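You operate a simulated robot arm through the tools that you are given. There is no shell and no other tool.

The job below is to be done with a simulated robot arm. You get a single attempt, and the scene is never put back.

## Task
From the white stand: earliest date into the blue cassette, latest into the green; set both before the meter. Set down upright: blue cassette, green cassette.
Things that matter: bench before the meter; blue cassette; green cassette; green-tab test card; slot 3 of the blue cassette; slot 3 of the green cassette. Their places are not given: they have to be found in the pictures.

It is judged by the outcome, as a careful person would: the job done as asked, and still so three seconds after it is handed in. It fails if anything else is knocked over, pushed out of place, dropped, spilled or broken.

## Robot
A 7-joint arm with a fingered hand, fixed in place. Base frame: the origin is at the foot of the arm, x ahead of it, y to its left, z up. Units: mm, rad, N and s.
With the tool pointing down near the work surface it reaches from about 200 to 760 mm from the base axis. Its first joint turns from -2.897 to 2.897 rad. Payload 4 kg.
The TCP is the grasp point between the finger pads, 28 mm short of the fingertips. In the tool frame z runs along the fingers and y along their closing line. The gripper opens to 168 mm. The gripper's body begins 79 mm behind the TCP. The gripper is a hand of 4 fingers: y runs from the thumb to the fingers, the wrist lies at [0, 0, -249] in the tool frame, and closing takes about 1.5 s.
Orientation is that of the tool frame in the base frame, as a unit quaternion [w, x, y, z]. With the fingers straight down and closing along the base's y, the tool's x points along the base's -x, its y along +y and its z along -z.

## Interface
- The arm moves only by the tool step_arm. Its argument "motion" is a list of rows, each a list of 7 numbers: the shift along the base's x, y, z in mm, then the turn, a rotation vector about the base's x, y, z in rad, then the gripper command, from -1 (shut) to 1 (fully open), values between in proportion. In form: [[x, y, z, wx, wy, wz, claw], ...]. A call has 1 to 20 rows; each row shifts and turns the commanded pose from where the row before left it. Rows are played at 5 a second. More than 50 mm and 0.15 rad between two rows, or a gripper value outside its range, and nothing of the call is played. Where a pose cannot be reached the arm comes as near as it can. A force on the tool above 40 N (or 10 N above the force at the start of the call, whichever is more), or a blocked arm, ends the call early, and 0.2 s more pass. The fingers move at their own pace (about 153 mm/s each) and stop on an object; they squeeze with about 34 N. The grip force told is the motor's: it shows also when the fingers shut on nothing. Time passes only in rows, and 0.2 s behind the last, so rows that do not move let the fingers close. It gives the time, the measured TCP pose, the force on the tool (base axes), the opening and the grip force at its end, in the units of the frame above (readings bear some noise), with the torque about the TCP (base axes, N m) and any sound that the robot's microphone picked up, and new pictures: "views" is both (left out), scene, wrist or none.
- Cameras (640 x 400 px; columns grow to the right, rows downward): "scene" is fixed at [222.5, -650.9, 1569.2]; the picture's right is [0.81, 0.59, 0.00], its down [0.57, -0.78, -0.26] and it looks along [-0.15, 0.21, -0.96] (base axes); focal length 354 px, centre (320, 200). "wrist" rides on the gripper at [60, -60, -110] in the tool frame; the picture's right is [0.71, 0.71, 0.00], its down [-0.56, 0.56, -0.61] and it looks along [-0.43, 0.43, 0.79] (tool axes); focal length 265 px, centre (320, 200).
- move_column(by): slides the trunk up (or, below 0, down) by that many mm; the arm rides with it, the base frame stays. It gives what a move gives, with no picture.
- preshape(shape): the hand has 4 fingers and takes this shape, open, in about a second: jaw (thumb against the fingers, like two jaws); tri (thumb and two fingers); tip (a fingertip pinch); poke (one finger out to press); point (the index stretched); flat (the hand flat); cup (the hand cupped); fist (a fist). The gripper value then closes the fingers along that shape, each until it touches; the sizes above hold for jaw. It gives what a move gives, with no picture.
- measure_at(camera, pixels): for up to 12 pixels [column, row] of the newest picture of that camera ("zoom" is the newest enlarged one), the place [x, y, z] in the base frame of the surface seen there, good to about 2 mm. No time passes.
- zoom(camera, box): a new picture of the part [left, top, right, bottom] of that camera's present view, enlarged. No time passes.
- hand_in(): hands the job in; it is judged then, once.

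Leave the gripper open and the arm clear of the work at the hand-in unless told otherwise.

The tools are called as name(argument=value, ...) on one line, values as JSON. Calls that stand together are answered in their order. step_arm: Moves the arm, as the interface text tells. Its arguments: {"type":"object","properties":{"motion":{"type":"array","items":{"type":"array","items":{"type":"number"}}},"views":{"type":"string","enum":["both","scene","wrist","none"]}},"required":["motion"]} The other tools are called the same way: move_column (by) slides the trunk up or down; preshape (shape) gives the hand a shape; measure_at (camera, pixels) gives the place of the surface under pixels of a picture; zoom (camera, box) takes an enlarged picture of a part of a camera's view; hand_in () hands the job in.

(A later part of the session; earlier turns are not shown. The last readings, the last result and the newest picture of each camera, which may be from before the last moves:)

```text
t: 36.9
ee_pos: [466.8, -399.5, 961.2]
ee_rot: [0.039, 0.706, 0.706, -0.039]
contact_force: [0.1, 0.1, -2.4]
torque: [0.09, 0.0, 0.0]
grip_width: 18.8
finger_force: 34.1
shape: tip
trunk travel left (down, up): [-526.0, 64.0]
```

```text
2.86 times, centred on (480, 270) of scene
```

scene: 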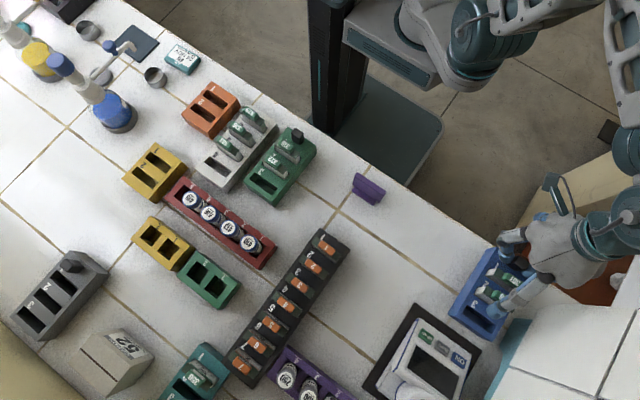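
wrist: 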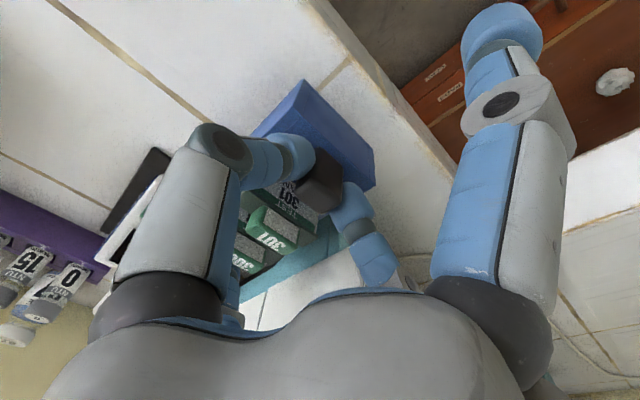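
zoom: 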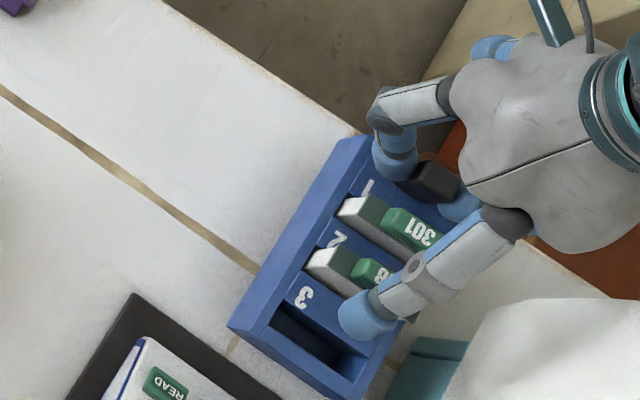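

measure_at(camera="zoom", pixels=[[240, 322], [350, 390], [345, 150], [330, 180], [300, 225], [265, 280], [300, 355], [365, 170], [340, 205], [315, 240], [285, 290], [355, 370]])

measure_at(camera="zoom", pixels=[[320, 110], [350, 130], [225, 370], [280, 398], [410, 340], [395, 385], [400, 360], [500, 330]])

```text
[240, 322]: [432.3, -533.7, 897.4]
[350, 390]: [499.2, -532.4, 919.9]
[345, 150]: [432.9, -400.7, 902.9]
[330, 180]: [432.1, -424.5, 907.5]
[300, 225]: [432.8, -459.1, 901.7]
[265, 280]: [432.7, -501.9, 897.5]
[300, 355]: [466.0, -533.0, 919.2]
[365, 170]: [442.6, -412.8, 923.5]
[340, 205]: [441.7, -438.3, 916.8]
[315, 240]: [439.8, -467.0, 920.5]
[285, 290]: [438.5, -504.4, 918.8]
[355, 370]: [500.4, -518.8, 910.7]
```

```text
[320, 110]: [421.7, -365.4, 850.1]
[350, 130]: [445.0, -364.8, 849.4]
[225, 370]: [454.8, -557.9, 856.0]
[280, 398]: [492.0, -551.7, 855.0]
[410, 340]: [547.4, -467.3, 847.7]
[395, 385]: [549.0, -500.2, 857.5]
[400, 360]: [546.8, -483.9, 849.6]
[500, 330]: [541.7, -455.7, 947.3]
```

Nearly level (−y end 919.5, near end 923). Cassette spans x 432–502, y about −385…−534. I'll trim −0.03 rad, shift +4 mm in y, and lower 25 mm.

step_arm(motion=[[0, 2, 0, -0.03, 0, 0, -1], [0, 2, -4, 0, 0, 0, -1], [0, 0, -6, 0, 0, 0, -1], [0, 0, -6, 0, 0, 0, -1], [0, 0, -5, 0, 0, 0, -1], [0, 0, -3, 0, 0, 0, -1], [0, 0, -2, 0, 0, 0, -1], [0, 0, 0, 0, 0, 0, -1]], views="both")

zoom(camera="scene", box=[400, 200, 560, 340])

measure_at(camera="zoom", pixels=[[235, 325], [345, 390], [340, 150], [325, 180], [300, 225], [265, 280], [300, 360], [360, 170], [340, 205], [315, 240], [280, 300], [350, 375]])

```text
t: 38.7
ee_pos: [465.5, -394.2, 935.7]
ee_rot: [0.049, 0.705, 0.706, -0.049]
contact_force: [-0.1, 0.0, -1.5]
torque: [0.09, 0.01, -0.01]
grip_width: 18.5
finger_force: 34.3
shape: tip
trunk travel left (down, up): [-526.0, 64.0]
```

scene: 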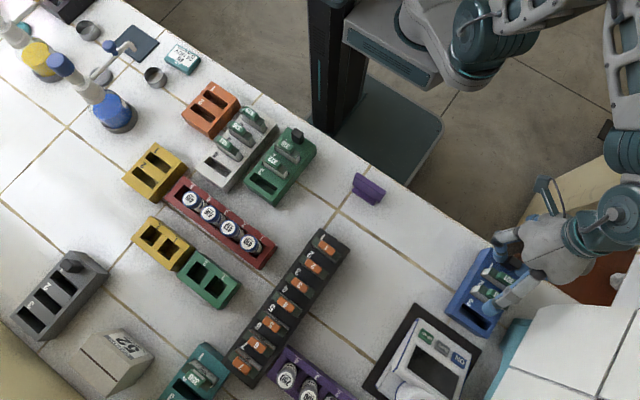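
wrist: 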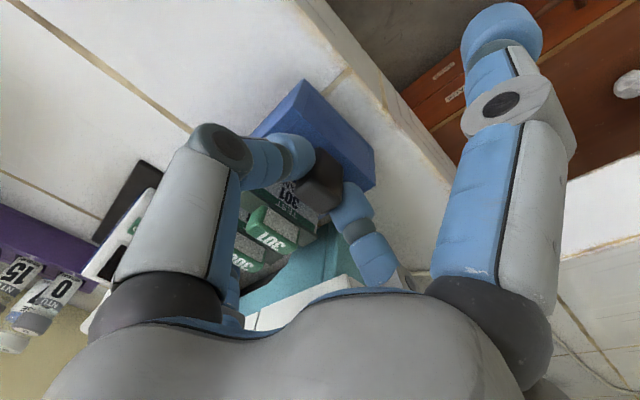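

```text
2.86 times, centred on (480, 270) of scene
```

zoom: 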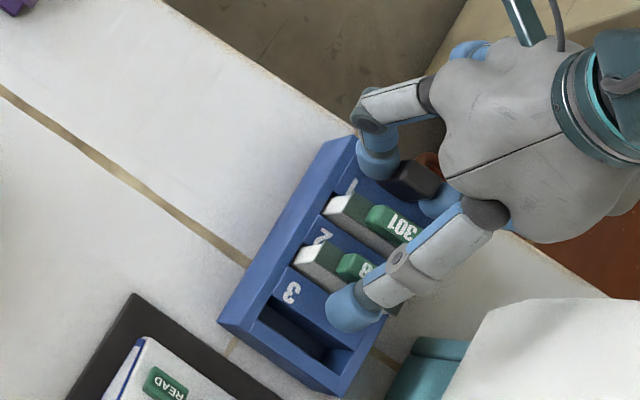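

```text
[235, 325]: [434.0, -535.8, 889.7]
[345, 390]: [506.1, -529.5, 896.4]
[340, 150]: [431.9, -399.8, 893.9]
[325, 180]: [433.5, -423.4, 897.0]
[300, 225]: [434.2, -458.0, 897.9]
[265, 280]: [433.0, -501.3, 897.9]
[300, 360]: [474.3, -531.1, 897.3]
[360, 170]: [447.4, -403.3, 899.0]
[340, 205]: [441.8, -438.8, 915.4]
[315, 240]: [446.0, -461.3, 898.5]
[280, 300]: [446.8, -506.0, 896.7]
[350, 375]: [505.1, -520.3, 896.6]
```

Far end is ~3 mm and near end ~5 mm above the bench. I'll lower 5 mm in small steps, watching the force.

step_arm(motion=[[0, 0, -1.5, 0, 0, 0, -1], [0, 0, -1.5, 0, 0, 0, -1], [0, 0, -1, 0, 0, 0, -1], [0, 0, -1, 0, 0, 0, -1], [0, 0, 0, 0, 0, 0, -1]], views="scene")

zoom(camera="scene", box=[400, 200, 560, 340])

measure_at(camera="zoom", pixels=[[345, 390], [300, 225], [265, 280], [300, 362], [360, 170], [315, 240], [280, 300], [350, 375], [325, 180], [260, 340]])

```text
t: 39.9
ee_pos: [466.5, -394.7, 931.8]
ee_rot: [0.05, 0.705, 0.706, -0.05]
contact_force: [-0.1, 0.7, -1.8]
torque: [0.06, 0.0, -0.03]
grip_width: 18.6
finger_force: 34.1
shape: tip
trunk travel left (down, up): [-526.0, 64.0]
```

scene: 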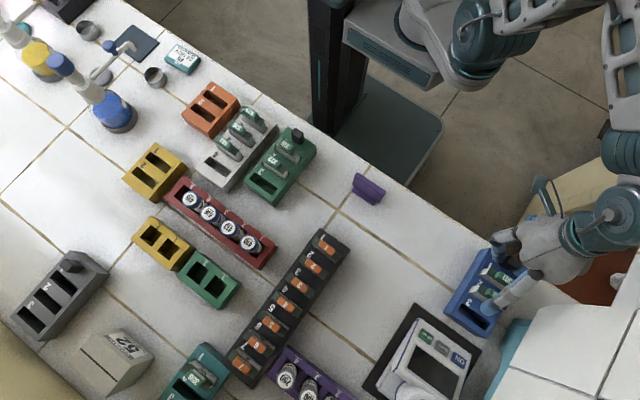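

```text
2.86 times, centred on (480, 270) of scene
```

zoom: 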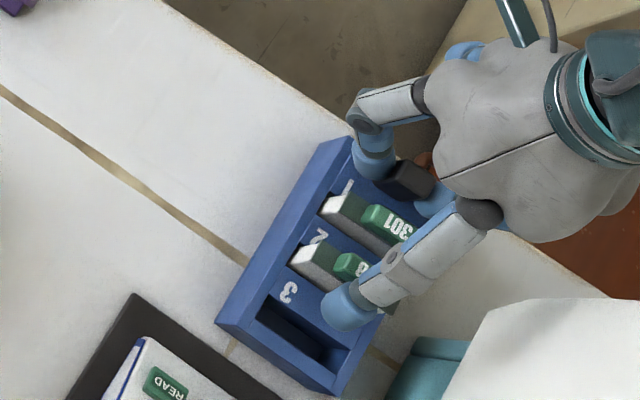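

```text
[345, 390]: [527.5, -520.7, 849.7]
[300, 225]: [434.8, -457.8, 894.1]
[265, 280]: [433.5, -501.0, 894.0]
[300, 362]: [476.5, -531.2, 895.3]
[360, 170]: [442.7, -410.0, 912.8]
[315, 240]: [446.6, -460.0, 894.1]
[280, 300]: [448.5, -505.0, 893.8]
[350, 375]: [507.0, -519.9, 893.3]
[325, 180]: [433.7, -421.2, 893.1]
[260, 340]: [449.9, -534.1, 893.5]
```

All top points read 893–895: it stands on the bench. I'll ease down 0.5 mm, open to ~38 mm, then rise straight up 60 mm.

step_arm(motion=[[0, 0, -0.5, 0, 0, 0, -1], [0, 0, 0, 0, 0, 0, -0.9], [0, 0, 0, 0, 0, 0, -0.8], [0, 0, 0, 0, 0, 0, -0.65], [0, 0, 0, 0, 0, 0, -0.55], [0, 0, 0, 0, 0, 0, -0.55], [0, 0, 0, 0, 0, 0, -0.55]], views="both")

zoom(camera="scene", box=[400, 200, 560, 340])

zoom(camera="wrist", box=[220, 60, 440, 280])

```text
t: 41.5
ee_pos: [466.0, -394.6, 931.3]
ee_rot: [0.051, 0.705, 0.706, -0.049]
contact_force: [-0.8, -0.1, 0.1]
torque: [-0.01, 0.01, 0.01]
grip_width: 38.0
finger_force: 0.2
shape: tip
trunk travel left (down, up): [-526.0, 64.0]
```

scene: 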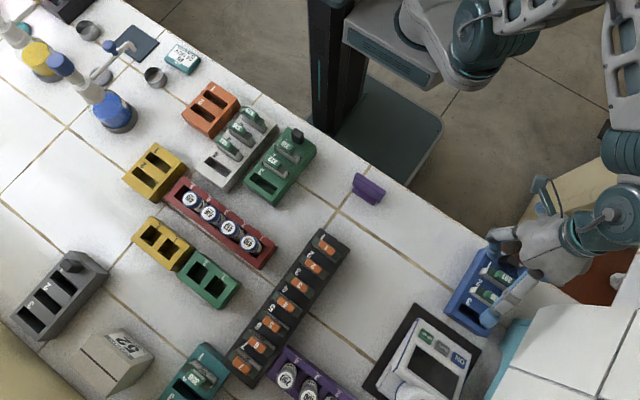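
wrist: 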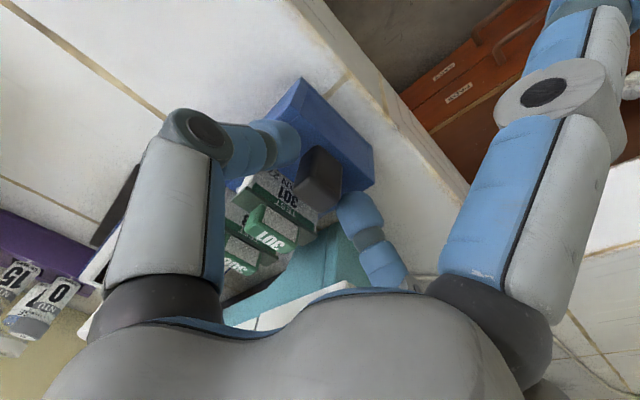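

```text
2.86 times, centred on (480, 270) of scene
```

zoom: 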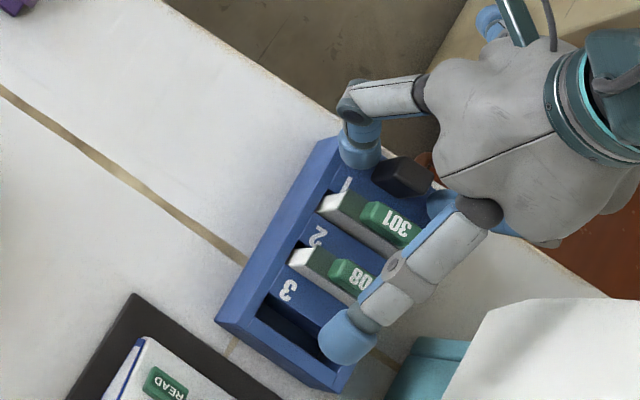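

```text
1.82 times, centred on (330, 170) of wrist
```

zoom: 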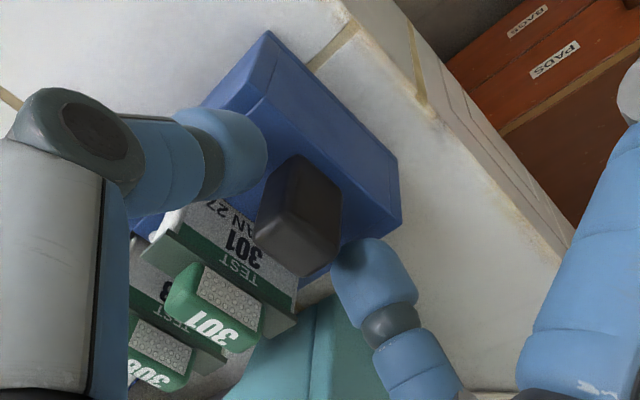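

Released; the blue cassette stands level. I'll rise 75 mm, straighten the hand (+0.14 rad about x), and travel back to above the green knob at about (0,−423).

step_arm(motion=[[0, 0, 10, 0, 0, 0, -0.55], [0, 0, 15, 0, 0, 0, -0.55], [0, 0, 20, 0, 0, 0, -0.55], [0, 0, 20, 0, 0, 0, -0.55], [-20, -1, 10, 0.0351, 0, 0, -0.55], [-36, -2, 0, 0.0351, 0, 0, -0.6], [-40, -3, 0, 0.0351, 0, 0, -0.6], [-40, -3, 0, 0.0351, 0, 0, -0.6], [-40, -3, 0, 0, 0, 0, -0.6], [-40, -3, 0, 0, 0, 0, -0.6], [-40, -3, 0, 0, 0, 0, -0.6], [-40, -3, 0, 0, 0, 0, -0.6], [-40, -3, 0, 0, 0, 0, -0.6], [-40, -3, 0, 0, 0, 0, -0.6], [-40, -2, 0, 0, 0, 0, -0.6], [-30, -1, -5, 0, 0, 0, -0.6], [-20, -1, -5, 0, 0, 0, -0.6], [0, 0, 0, 0, 0, 0, -0.6]], views="both")

zoom(camera="wrist", box=[240, 50, 400, 210])

zoom(camera="scene", box=[400, 200, 560, 340])

```text
t: 45.3
ee_pos: [-0.0, -426.0, 995.9]
ee_rot: [0.0, 0.707, 0.708, 0.001]
contact_force: [0.4, -0.4, 0.4]
torque: [0.02, 0.0, 0.01]
grip_width: 33.9
finger_force: 0.0
shape: tip
trunk travel left (down, up): [-526.0, 64.0]
```

scene: 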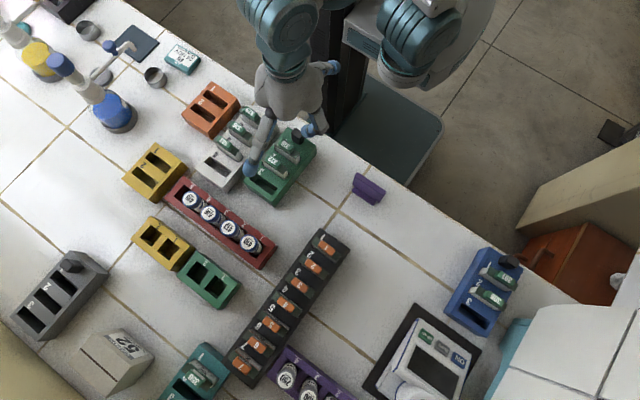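
wrist: 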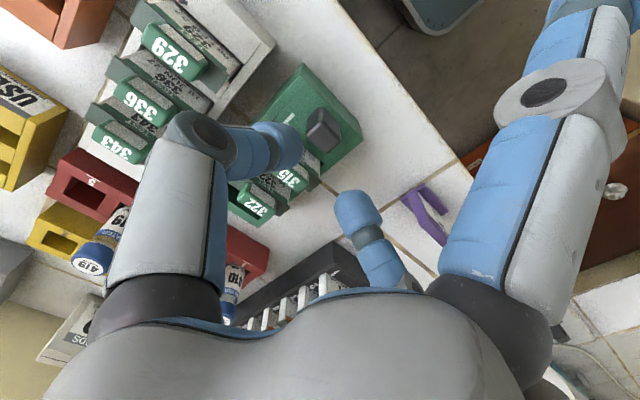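

```text
2.50 times, centred on (320, 130) of wrist
```

zoom: 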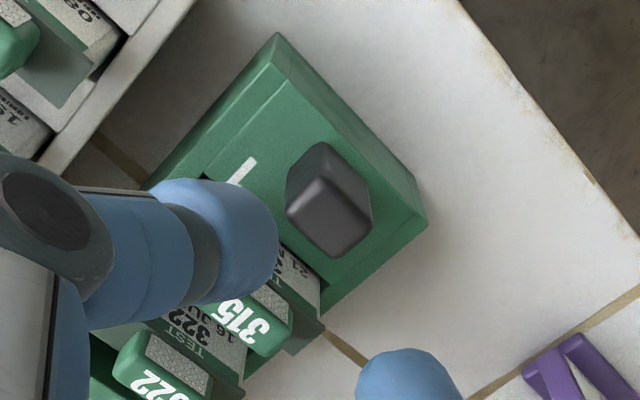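

```text
2.86 times, centred on (480, 270) of scene
```

zoom: 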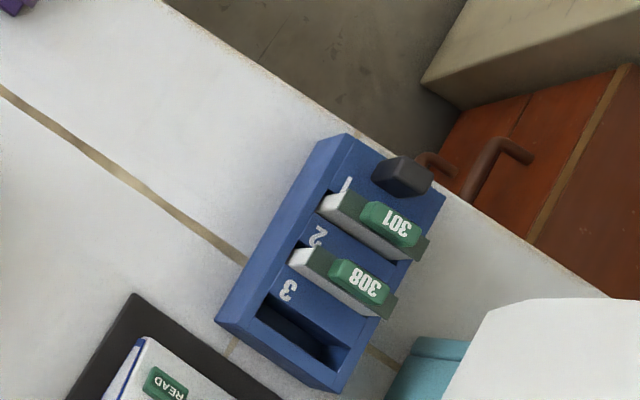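

Blue stands well before the meter. I'll measure the green knob from the wrist camera.

zoom(camera="wrist", box=[290, 90, 350, 150])

measure_at(camera="zoom", pixels=[[330, 290], [240, 280], [420, 315], [310, 215], [350, 380], [260, 200], [380, 210], [225, 240], [425, 270], [345, 395]])

```text
6.67 times, centred on (320, 120) of wrist
```

zoom: 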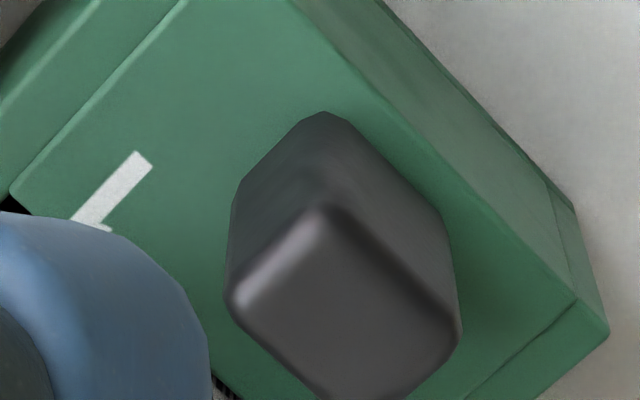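

```text
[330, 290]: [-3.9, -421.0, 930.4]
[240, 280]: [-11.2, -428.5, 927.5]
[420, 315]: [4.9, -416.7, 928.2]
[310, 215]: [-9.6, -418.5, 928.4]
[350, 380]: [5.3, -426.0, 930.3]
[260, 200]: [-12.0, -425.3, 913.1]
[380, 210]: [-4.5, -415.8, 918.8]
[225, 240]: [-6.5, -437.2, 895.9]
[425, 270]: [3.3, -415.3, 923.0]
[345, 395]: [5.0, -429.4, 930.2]
```

Green knob centre in arm frame ≈(−0.3,−423.7). I'll shift +2.2 mm in y and descend to z≈931, with the 34 mm opening.

step_arm(motion=[[-0.3, 2.2, 0, 0, 0, 0, -0.6], [0, 0, -15, 0, 0, 0, -0.6], [0, 0, -15, 0, 0, 0, -0.6], [0, 0, -10, 0, 0, 0, -0.6], [0, 0, -8, 0, 0, 0, -0.6], [0, 0, -7, 0, 0, 0, -0.6], [0, 0, -5, 0, 0, 0, -0.6], [0, 0, -5, 0, 0, 0, -0.6], [0, 0, 0, 0, 0, 0, -0.6]], views="both")

zoom(camera="wrist", box=[240, 100, 400, 260])

zoom(camera="scene", box=[230, 90, 340, 210])

```text
t: 47.3
ee_pos: [0.0, -424.6, 930.9]
ee_rot: [0.0, 0.706, 0.708, 0.0]
contact_force: [-0.2, 0.8, 0.8]
torque: [0.0, 0.01, 0.04]
grip_width: 34.1
finger_force: 0.1
shape: tip
trunk travel left (down, up): [-526.0, 64.0]
```

scene: 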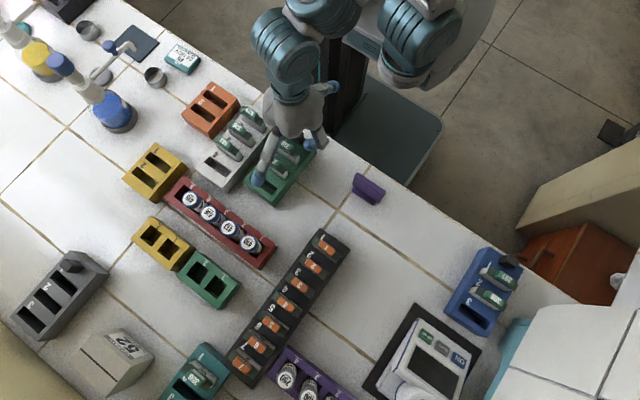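
wrist: 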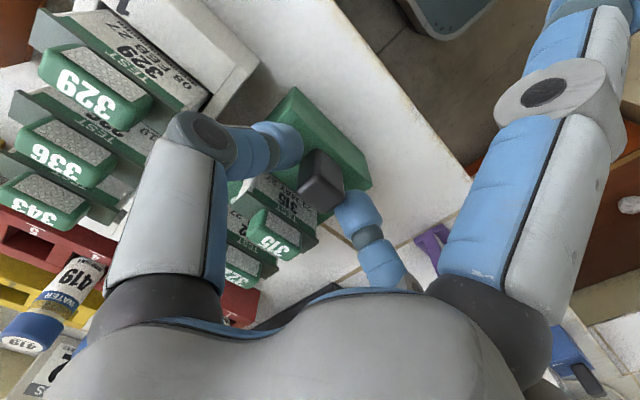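

```text
2.50 times, centred on (320, 180) of wrist
```

zoom: 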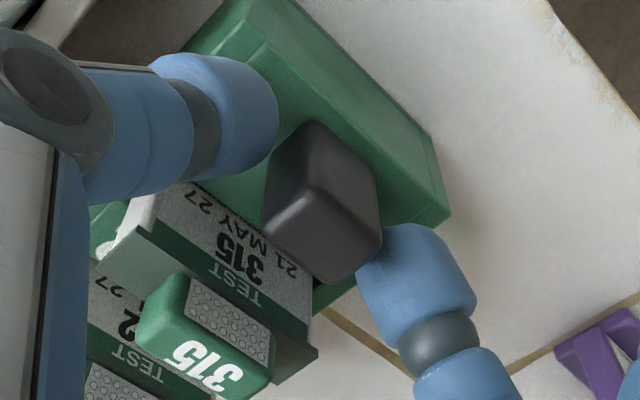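

```text
3.33 times, centred on (285, 150) of scene
```

zoom: 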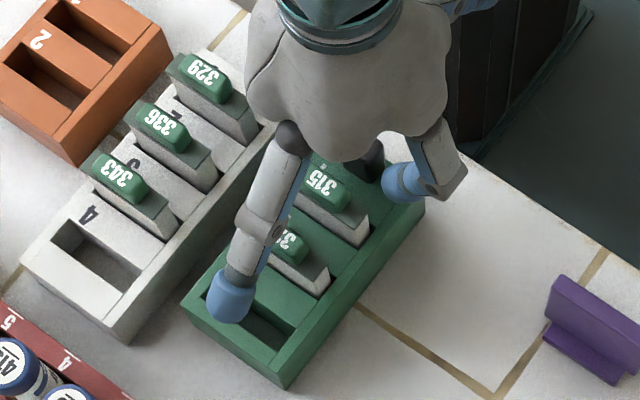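

Same arrangement as with blue. Close and hold.

step_arm(motion=[[0, 0, 0, 0, 0, 0, -0.75], [0, 0, 0, 0, 0, 0, -0.85], [0, 0, 0, 0, 0, 0, -1], [0, 0, 0, 0, 0, 0, -1], [0, 0, 0, 0, 0, 0, -1], [0, 0, 0, 0, 0, 0, -1], [0, 0, 0, 0, 0, 0, -1], [0, 0, 0, 0, 0, 0, -1]], views="both")

zoom(camera="scene", box=[230, 90, 340, 210])

```text
t: 49.1
ee_pos: [0.1, -423.9, 930.8]
ee_rot: [0.0, 0.707, 0.707, 0.0]
contact_force: [-1.0, -0.5, -0.4]
torque: [0.0, 0.02, -0.01]
grip_width: 18.7
finger_force: 34.0
shape: tip
trunk travel left (down, up): [-526.0, 64.0]
```

scene: 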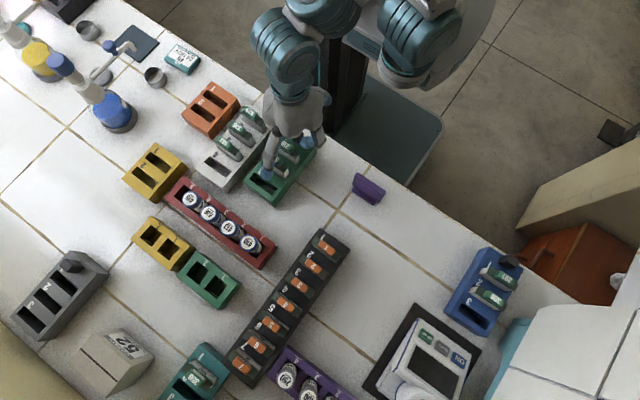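
wrist: 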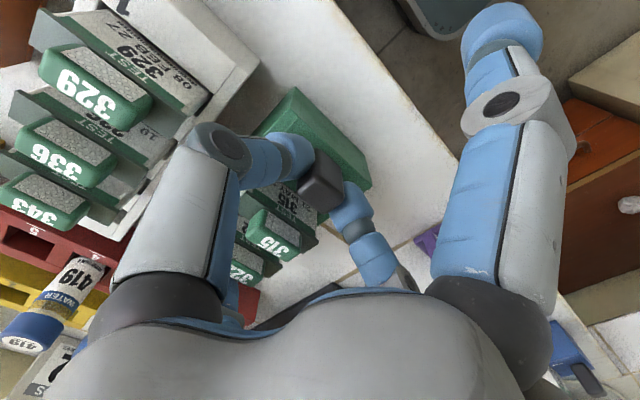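

```text
3.33 times, centred on (285, 150) of scene
```

zoom: 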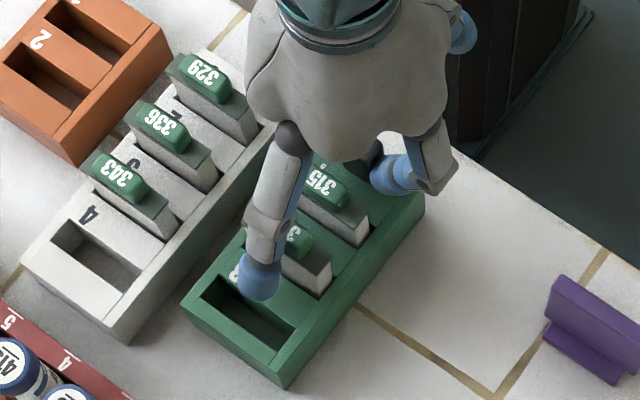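

Gripped (34 N). I'll lift 20 mm gently and check the tilt.

step_arm(motion=[[0, 0, 2, 0, 0, 0, -1], [0, 0, 2, 0, 0, 0, -1], [0, 0, 2, 0, 0, 0, -1], [0, 0, 2, 0, 0, 0, -1], [0, 0, 2, 0, 0, 0, -1], [0, 0, 2, 0, 0, 0, -1], [0, 0, 2, 0, 0, 0, -1], [0, 0, 2, 0, 0, 0, -1], [0, 0, 2, 0, 0, 0, -1], [0, 0, 2, 0, 0, 0, -1], [0, 0, 0, 0, 0, 0, -1], [0, 0, 0, 0, 0, 0, -1]], views="scene")

zoom(camera="scene", box=[230, 90, 340, 210])

measure_at(camera="zoom", pixels=[[190, 300], [280, 360], [300, 335], [350, 270], [400, 210], [240, 335], [210, 265], [280, 330]])

```text
t: 51.7
ee_pos: [0.4, -424.9, 949.8]
ee_rot: [0.0, 0.707, 0.708, 0.0]
contact_force: [-0.1, 0.5, -2.1]
torque: [0.05, 0.02, 0.0]
grip_width: 18.9
finger_force: 34.4
shape: tip
trunk travel left (down, up): [-526.0, 64.0]
```

scene: 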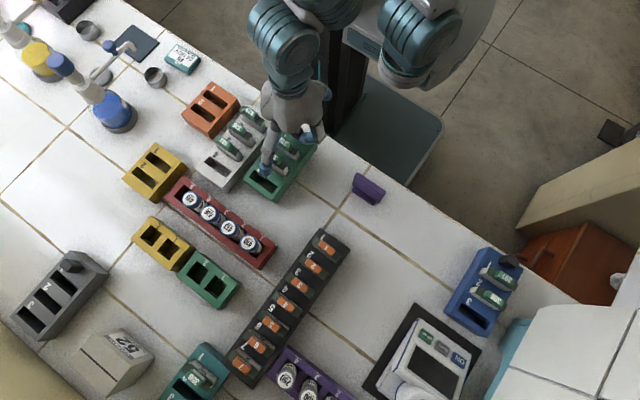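

```text
3.33 times, centred on (285, 150) of scene
```

zoom: 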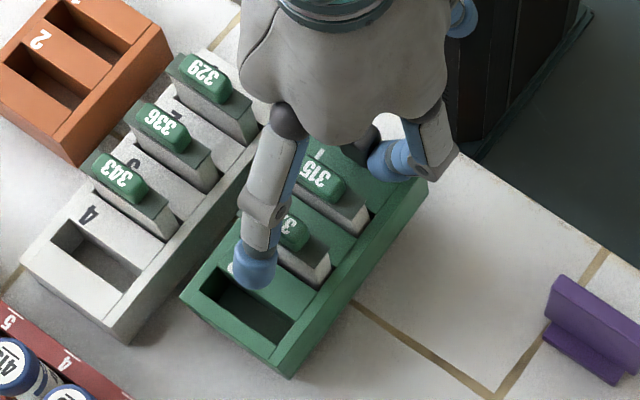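

```text
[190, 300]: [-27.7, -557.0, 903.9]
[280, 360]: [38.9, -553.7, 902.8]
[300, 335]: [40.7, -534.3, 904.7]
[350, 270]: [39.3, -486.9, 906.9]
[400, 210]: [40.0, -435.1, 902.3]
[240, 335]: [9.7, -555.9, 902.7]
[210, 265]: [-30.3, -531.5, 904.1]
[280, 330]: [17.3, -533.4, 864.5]
```

Far end lifted too (≈903), tilt about 5°. I'll raise another 100 mm with gentle ramps.

step_arm(motion=[[0, 0, 3, 0, 0, 0, -1], [0, 0, 5, 0, 0, 0, -1], [0, 0, 7, 0, 0, 0, -1], [0, 0, 8, 0, 0, 0, -1], [0, 0, 8, 0, 0, 0, -1], [0, 0, 8, 0, 0, 0, -1], [0, 0, 8, 0, 0, 0, -1], [0, 0, 8, 0, 0, 0, -1], [0, 0, 8, 0, 0, 0, -1], [0, 0, 8, 0, 0, 0, -1], [0, 0, 8, 0, 0, 0, -1], [0, 0, 7, 0, 0, 0, -1], [0, 0, 6, 0, 0, 0, -1], [0, 0, 5, 0, 0, 0, -1], [0, 0, 3, 0, 0, 0, -1], [0, 0, 0, 0, 0, 0, -1]], views="both")

zoom(camera="scene", box=[230, 70, 340, 210])

```text
t: 55.1
ee_pos: [-0.9, -424.8, 1051.0]
ee_rot: [-0.001, 0.706, 0.708, 0.0]
contact_force: [-0.3, -0.4, -2.0]
torque: [0.07, 0.01, 0.03]
grip_width: 18.8
finger_force: 33.8
shape: tip
trunk travel left (down, up): [-526.0, 64.0]
```

scene: 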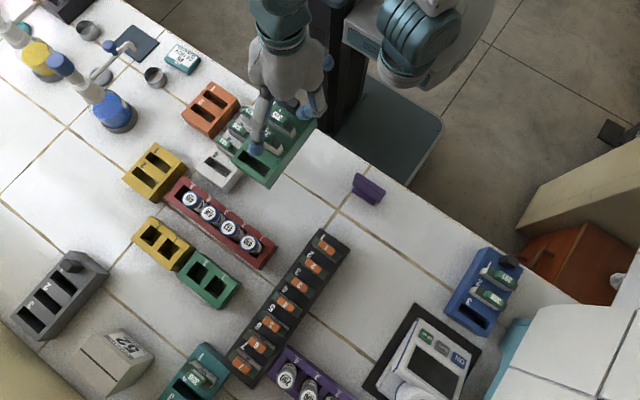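
wrist: 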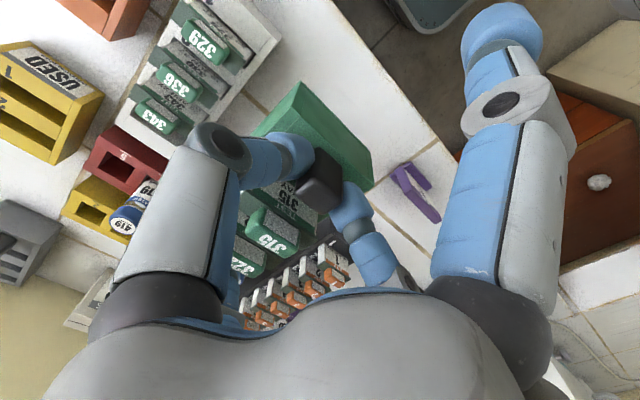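

```text
2.86 times, centred on (285, 140) of scene
```

zoom: 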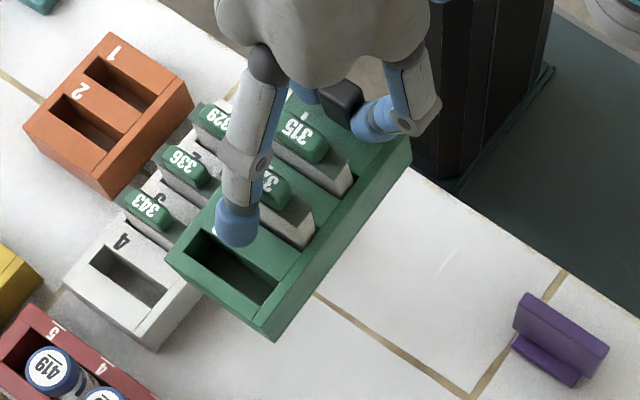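

Held. Now travel +385 mm in x and +30 mm in y to above the place left of the blue cassette.

step_arm(motion=[[8, 1.5, 0, 0, 0, 0, -1], [14, 1.5, 0, 0, 0, 0, -1], [20, 1.5, 0, 0, 0, 0, -1], [22.2, 1.5, 0, 0, 0, 0, -1], [22.2, 1.5, 0, 0, 0, 0, -1], [22.2, 1.5, 0, 0, 0, 0, -1], [22.2, 1.5, 0, 0, 0, 0, -1], [22.2, 1.5, 0, 0, 0, 0, -1], [22.2, 1.5, 0, 0, 0, 0, -1], [22.2, 1.5, 0, 0, 0, 0, -1], [22.2, 1.5, 0, 0, 0, 0, -1], [22.2, 1.5, 0, 0, 0, 0, -1], [22.2, 1.5, 0, 0, 0, 0, -1], [22.2, 1.5, 0, 0, 0, 0, -1], [22.2, 1.5, 0, 0, 0, 0, -1], [22.2, 1.5, 0, 0, 0, 0, -1], [22.2, 1.5, 0, 0, 0, 0, -1], [18, 1.5, 0, 0, 0, 0, -1], [9, 1.5, 0, 0, 0, 0, -1], [5, 1.5, 0, 0, 0, 0, -1]], views="both")

zoom(camera="scene", box=[380, 180, 560, 340])

```text
t: 59.3
ee_pos: [384.7, -393.7, 1050.7]
ee_rot: [0.0, 0.707, 0.707, 0.0]
contact_force: [0.1, -0.2, -1.7]
torque: [0.09, 0.01, 0.01]
grip_width: 18.7
finger_force: 34.0
shape: tip
trunk travel left (down, up): [-526.0, 64.0]
```

scene: 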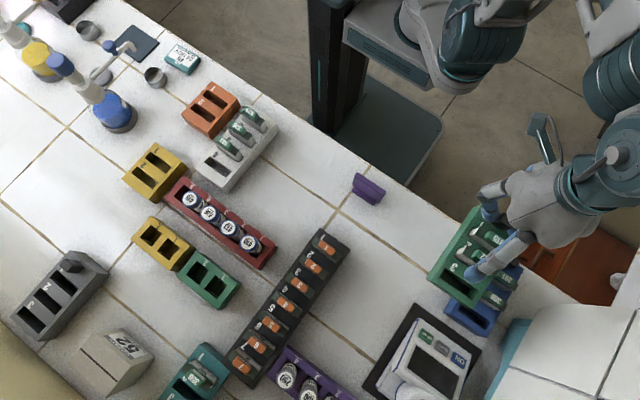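
wrist: 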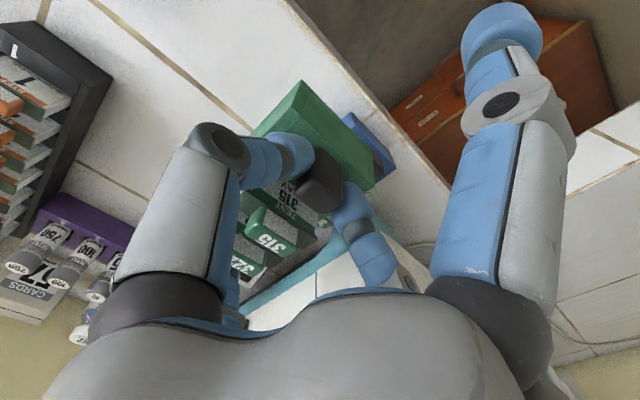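

```text
2.50 times, centred on (470, 260) of scene
```

zoom: 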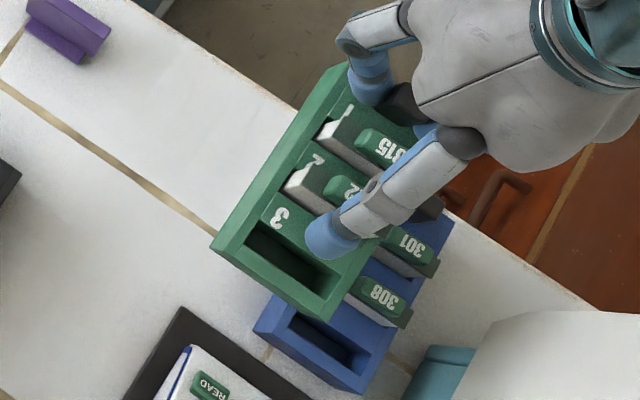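

I'll measure the green cassette's corners in the air and compare with the blue one's left edge.

measure_at(camera="zoom", pixels=[[218, 240], [318, 310], [350, 80], [250, 210], [290, 150], [340, 280], [360, 255], [258, 330], [362, 385], [275, 300], [420, 300], [445, 225]])

```text
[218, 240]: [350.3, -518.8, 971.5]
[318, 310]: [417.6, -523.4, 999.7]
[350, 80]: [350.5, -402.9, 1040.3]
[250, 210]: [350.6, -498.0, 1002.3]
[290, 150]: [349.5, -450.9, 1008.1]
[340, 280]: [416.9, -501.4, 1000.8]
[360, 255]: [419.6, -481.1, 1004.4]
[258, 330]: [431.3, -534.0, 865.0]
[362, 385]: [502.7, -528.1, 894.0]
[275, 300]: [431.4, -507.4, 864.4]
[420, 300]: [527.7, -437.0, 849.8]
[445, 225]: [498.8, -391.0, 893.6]
```

Green will span x 350–420, blue starts at 431 – an 11 mm gap. Tilt ~6.3°, so I'll turn −0.11 rad about x and lower 85 mm.

step_arm(motion=[[0, 0, 0, -0.0275, 0, 0, -1], [0, 0, 0, -0.0275, 0, 0, -1], [0, 0, 0, -0.0275, 0, 0, -1], [0, 0, 0, -0.0275, 0, 0, -1], [0, 0, -4, 0, 0, 0, -1], [0, 0, -7, 0, 0, 0, -1], [0, 0, -10, 0, 0, 0, -1], [0, 0, -10, 0, 0, 0, -1], [0, 0, -10, 0, 0, 0, -1], [0, 0, -10, 0, 0, 0, -1], [0, 0, -10, 0, 0, 0, -1], [0, 0, -10, 0, 0, 0, -1], [0, 0, -7, 0, 0, 0, -1], [0, 0, -4, 0, 0, 0, -1], [0, 0, -3, 0, 0, 0, -1], [0, 0, 0, 0, 0, 0, -1]], views="both")

zoom(camera="scene", box=[380, 190, 540, 330])

```text
t: 62.7
ee_pos: [385.7, -393.2, 967.9]
ee_rot: [0.039, 0.706, 0.706, -0.039]
contact_force: [-0.4, -0.8, -2.5]
torque: [0.06, -0.01, -0.01]
grip_width: 18.9
finger_force: 34.4
shape: tip
trunk travel left (down, up): [-526.0, 64.0]
```

scene: 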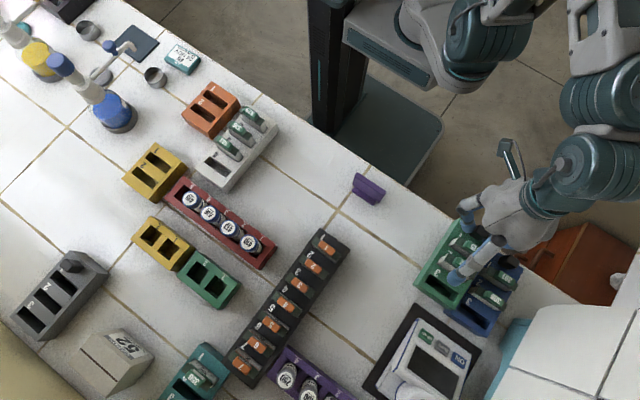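
wrist: 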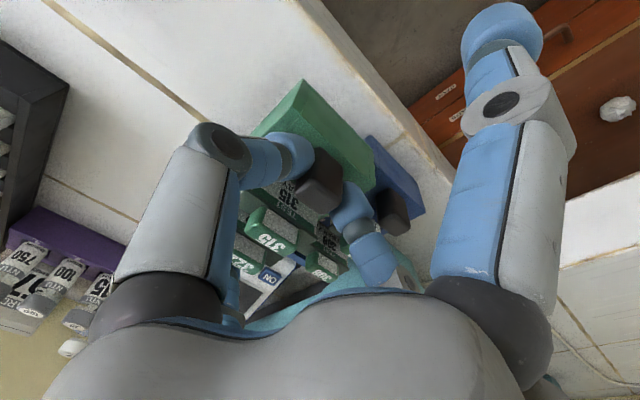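

```text
2.86 times, centred on (460, 260) of scene
```

zoom: 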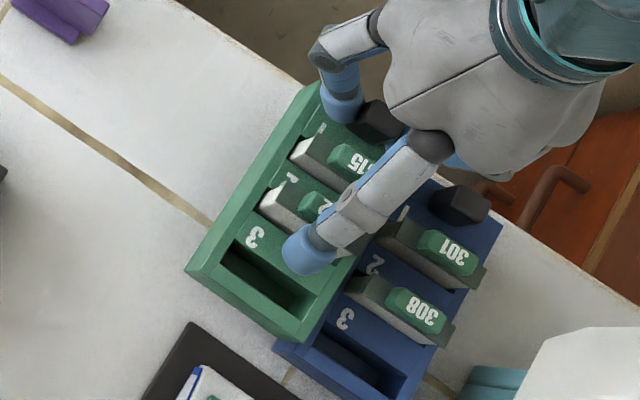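

measure_at(camera="zoom", pixels=[[195, 268], [300, 335], [315, 95], [225, 235], [265, 175], [325, 300], [245, 305], [340, 280], [285, 350], [330, 150], [250, 225], [315, 320]])

```text
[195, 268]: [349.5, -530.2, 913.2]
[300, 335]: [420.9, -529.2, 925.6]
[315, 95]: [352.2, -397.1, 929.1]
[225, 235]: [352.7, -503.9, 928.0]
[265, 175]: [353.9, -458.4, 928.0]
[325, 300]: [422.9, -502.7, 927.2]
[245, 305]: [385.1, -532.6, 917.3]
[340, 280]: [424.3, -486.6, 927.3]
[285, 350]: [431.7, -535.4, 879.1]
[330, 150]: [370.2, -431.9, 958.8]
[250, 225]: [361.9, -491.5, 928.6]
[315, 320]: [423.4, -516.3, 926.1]
```

Nearly level: far end 925.6, near end 929; right side x≈423, blue's left 431.5. I'll shift −2.5 mm in x, trim −0.028 rad and lower 30 mm.

step_arm(motion=[[-2.5, 0, 0, -0.028, 0, 0, -1], [0, 0, -5, 0, 0, 0, -1], [0, 0, -7, 0, 0, 0, -1], [0, 0, -7, 0, 0, 0, -1], [0, 0, -5, 0, 0, 0, -1], [0, 0, -4, 0, 0, 0, -1], [0, 0, -2, 0, 0, 0, -1], [0, 0, 0, 0, 0, 0, -1]], views="both")

zoom(camera="scene", box=[380, 190, 540, 330])

measure_at(camera="zoom", pixels=[[290, 340], [305, 95], [215, 240], [255, 175], [315, 310], [240, 310], [330, 285], [275, 345], [240, 225], [305, 325], [345, 265], [200, 275]])

```text
t: 64.5
ee_pos: [383.0, -393.9, 934.5]
ee_rot: [0.049, 0.705, 0.706, -0.049]
contact_force: [0.0, 0.9, -1.5]
torque: [0.1, -0.03, 0.02]
grip_width: 18.8
finger_force: 33.6
shape: tip
trunk travel left (down, up): [-526.0, 64.0]
```

scene: 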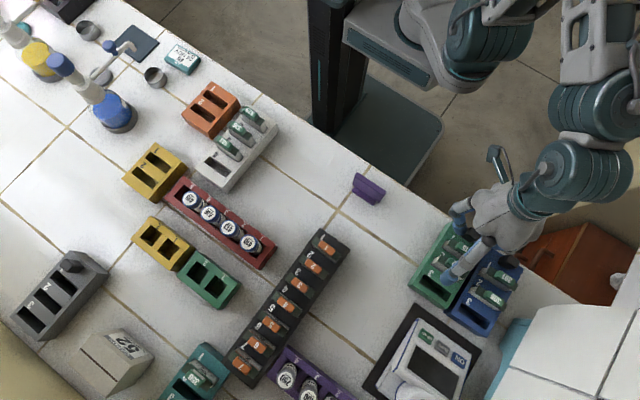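
wrist: 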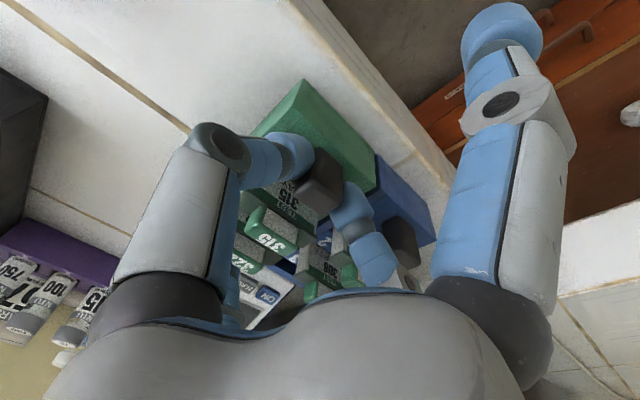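

```text
2.86 times, centred on (460, 260) of scene
```

zoom: 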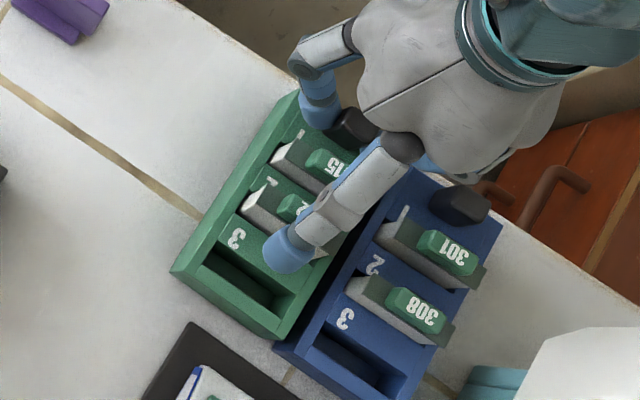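

```text
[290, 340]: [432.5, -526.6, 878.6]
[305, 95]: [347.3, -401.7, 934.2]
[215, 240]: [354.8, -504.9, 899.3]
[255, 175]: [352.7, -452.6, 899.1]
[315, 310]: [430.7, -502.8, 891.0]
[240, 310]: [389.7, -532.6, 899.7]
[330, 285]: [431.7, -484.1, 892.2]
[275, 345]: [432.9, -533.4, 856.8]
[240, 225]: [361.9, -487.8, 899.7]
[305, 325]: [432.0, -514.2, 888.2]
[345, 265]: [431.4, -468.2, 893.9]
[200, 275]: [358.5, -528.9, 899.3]
```

Level at 899.4 everywhere – about 5 mm above the bench. I'll lower 5.5 mm in small steps.

step_arm(motion=[[0, 0, -1.5, 0, 0, 0, -1], [0, 0, -1.5, 0, 0, 0, -1], [0, 0, -1, 0, 0, 0, -1], [0, 0, -1, 0, 0, 0, -1], [0, 0, -0.5, 0, 0, 0, -1], [0, 0, 0, 0, 0, 0, -1]], views="scene")

zoom(camera="scene", box=[380, 190, 540, 330])

measure_at(camera="zoom", pixels=[[285, 325], [215, 240], [255, 175], [235, 315], [240, 225], [195, 275], [298, 300], [310, 280], [180, 275], [265, 335]])

```text
t: 65.9
ee_pos: [381.0, -394.1, 930.5]
ee_rot: [0.049, 0.705, 0.706, -0.049]
contact_force: [0.6, -0.4, -0.2]
torque: [0.09, 0.01, 0.04]
grip_width: 18.7
finger_force: 33.7
shape: tip
trunk travel left (down, up): [-526.0, 64.0]
```

scene: 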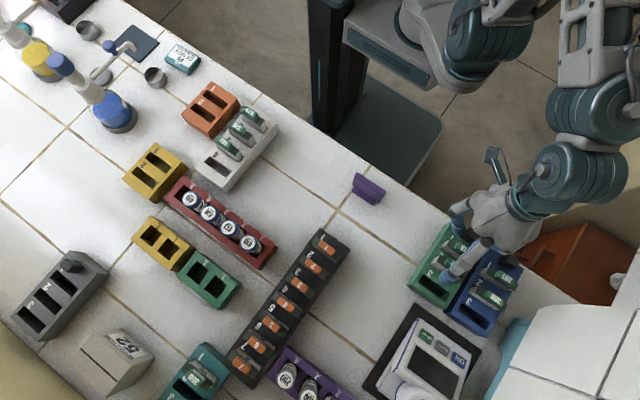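

```text
2.86 times, centred on (460, 260) of scene
```

zoom: 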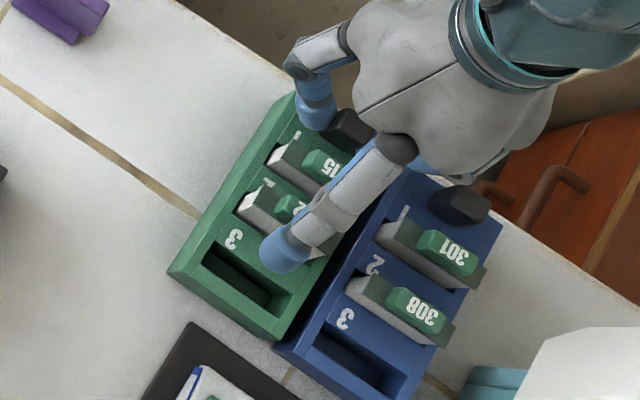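

```text
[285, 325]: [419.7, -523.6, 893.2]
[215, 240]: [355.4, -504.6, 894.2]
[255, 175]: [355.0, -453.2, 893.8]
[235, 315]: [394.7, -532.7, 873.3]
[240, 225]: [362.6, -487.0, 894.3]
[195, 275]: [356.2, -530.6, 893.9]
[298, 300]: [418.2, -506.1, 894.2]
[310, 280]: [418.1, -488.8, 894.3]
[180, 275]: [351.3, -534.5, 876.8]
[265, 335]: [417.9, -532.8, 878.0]
```

On the bench, level. I'll ease 0.4 mm down, open gently to ~36 mm and look.

step_arm(motion=[[0, 0, -0.4, 0, 0, 0, -1], [0, 0, 0, 0, 0, 0, -0.9], [0, 0, 0, 0, 0, 0, -0.8], [0, 0, 0, 0, 0, 0, -0.65], [0, 0, 0, 0, 0, 0, -0.57], [0, 0, 0, 0, 0, 0, -0.57], [0, 0, 0, 0, 0, 0, -0.57]], views="both")

zoom(camera="scene", box=[380, 190, 540, 330])

zoom(camera="wrist", box=[220, 60, 440, 280])

```text
t: 67.5
ee_pos: [381.3, -394.2, 929.3]
ee_rot: [0.049, 0.705, 0.706, -0.048]
contact_force: [-0.3, -0.1, -0.5]
torque: [0.0, 0.0, 0.0]
grip_width: 36.1
finger_force: 0.1
shape: tip
trunk travel left (down, up): [-526.0, 64.0]
```

scene: 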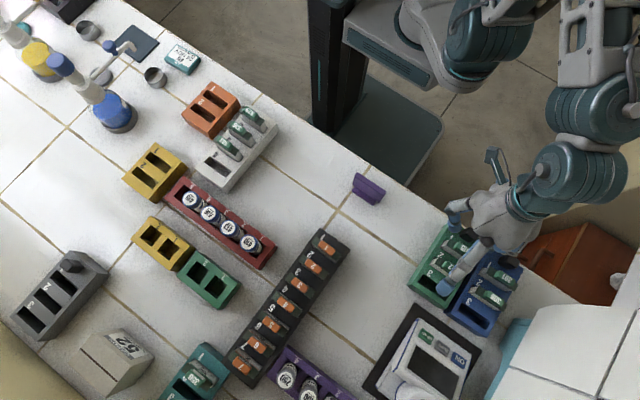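
wrist: 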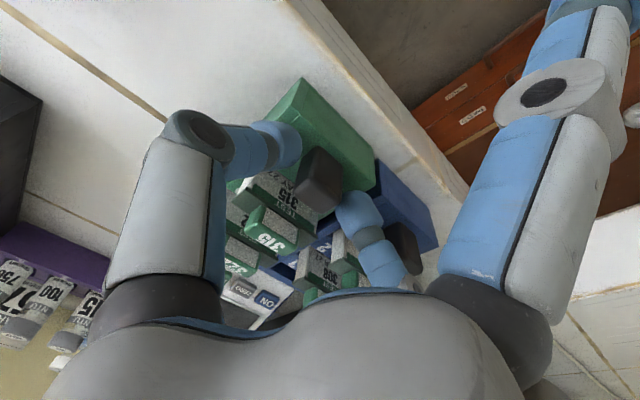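

```text
2.86 times, centred on (460, 260) of scene
```

zoom: 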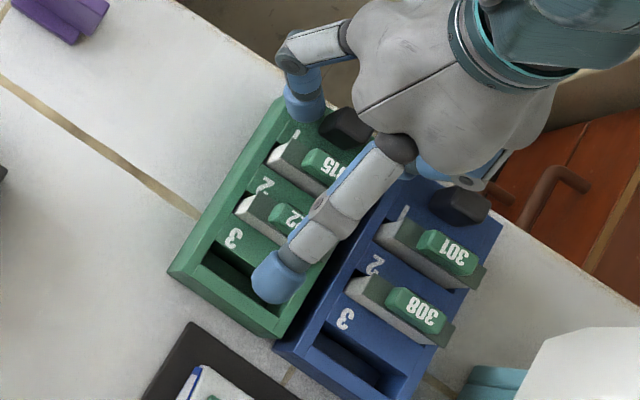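

```text
1.82 times, centred on (330, 170) of wrist
```

zoom: 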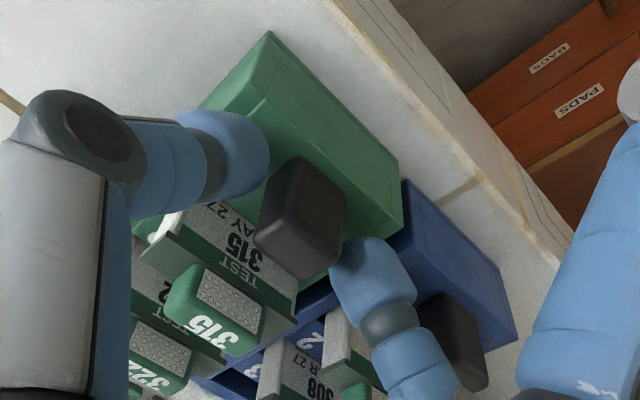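

Released; both cassettes stand. I'll rise, straighten the hand, and travel to above card 329 (≈(−99,−444.5)) with a 55 mm opening for its tab ends.

step_arm(motion=[[0, 0, 10, 0, 0, 0, -0.57], [0, 0, 15, 0, 0, 0, -0.57], [0, 0, 20, 0, 0, 0, -0.57], [0, 0, 20, 0, 0, 0, -0.57], [-20, -2, 10, 0.0345, 0, 0, -0.5], [-36, -4, 0, 0.0345, 0, 0, -0.35], [-40, -4, 0, 0.0345, 0, 0, -0.35], [-40, -4, 0, 0.0345, 0, 0, -0.35], [-40, -4, 0, 0, 0, 0, -0.35], [-40, -4, 0, 0, 0, 0, -0.35], [-40, -4, 0, 0, 0, 0, -0.35], [-40, -4, 0, 0, 0, 0, -0.35], [-40, -4, 0, 0, 0, 0, -0.35], [-40, -4, 0, 0, 0, 0, -0.35], [-40, -4, 0, 0, 0, 0, -0.35], [-35, -4, 0, 0, 0, 0, -0.35], [-20, -3, 0, 0, 0, 0, -0.35], [-9, -1, 0, 0, 0, 0, -0.35], [0, 0, 0, 0, 0, 0, -0.35]], views="both")

zoom(camera="wrist", box=[220, 50, 420, 250])

zoom(camera="scene", box=[380, 190, 540, 330])

```text
t: 71.5
ee_pos: [-100.0, -444.8, 1006.2]
ee_rot: [0.0, 0.707, 0.707, 0.0]
contact_force: [1.0, -1.0, 0.3]
torque: [0.02, -0.03, 0.01]
grip_width: 54.1
finger_force: 0.1
shape: tip
trunk travel left (down, up): [-526.0, 64.0]
```

scene: 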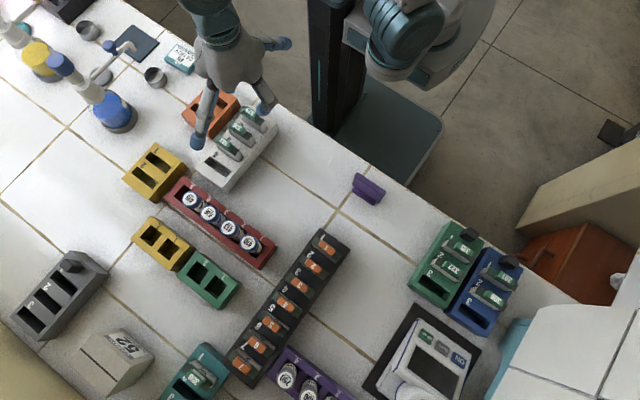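
wrist: 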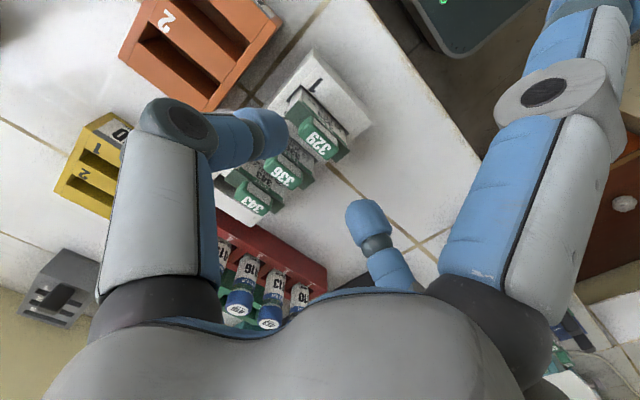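

```text
2.00 times, centred on (320, 150) of wrist
```

zoom: 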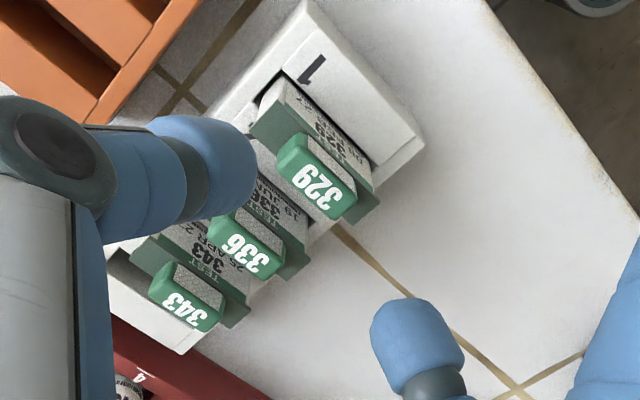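

```text
2.86 times, centred on (460, 260) of scene
```

zoom: 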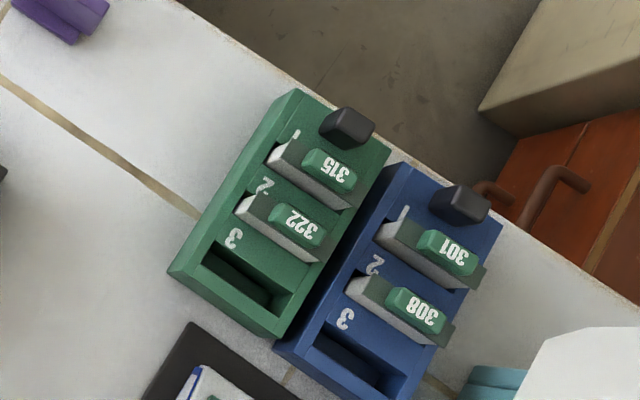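

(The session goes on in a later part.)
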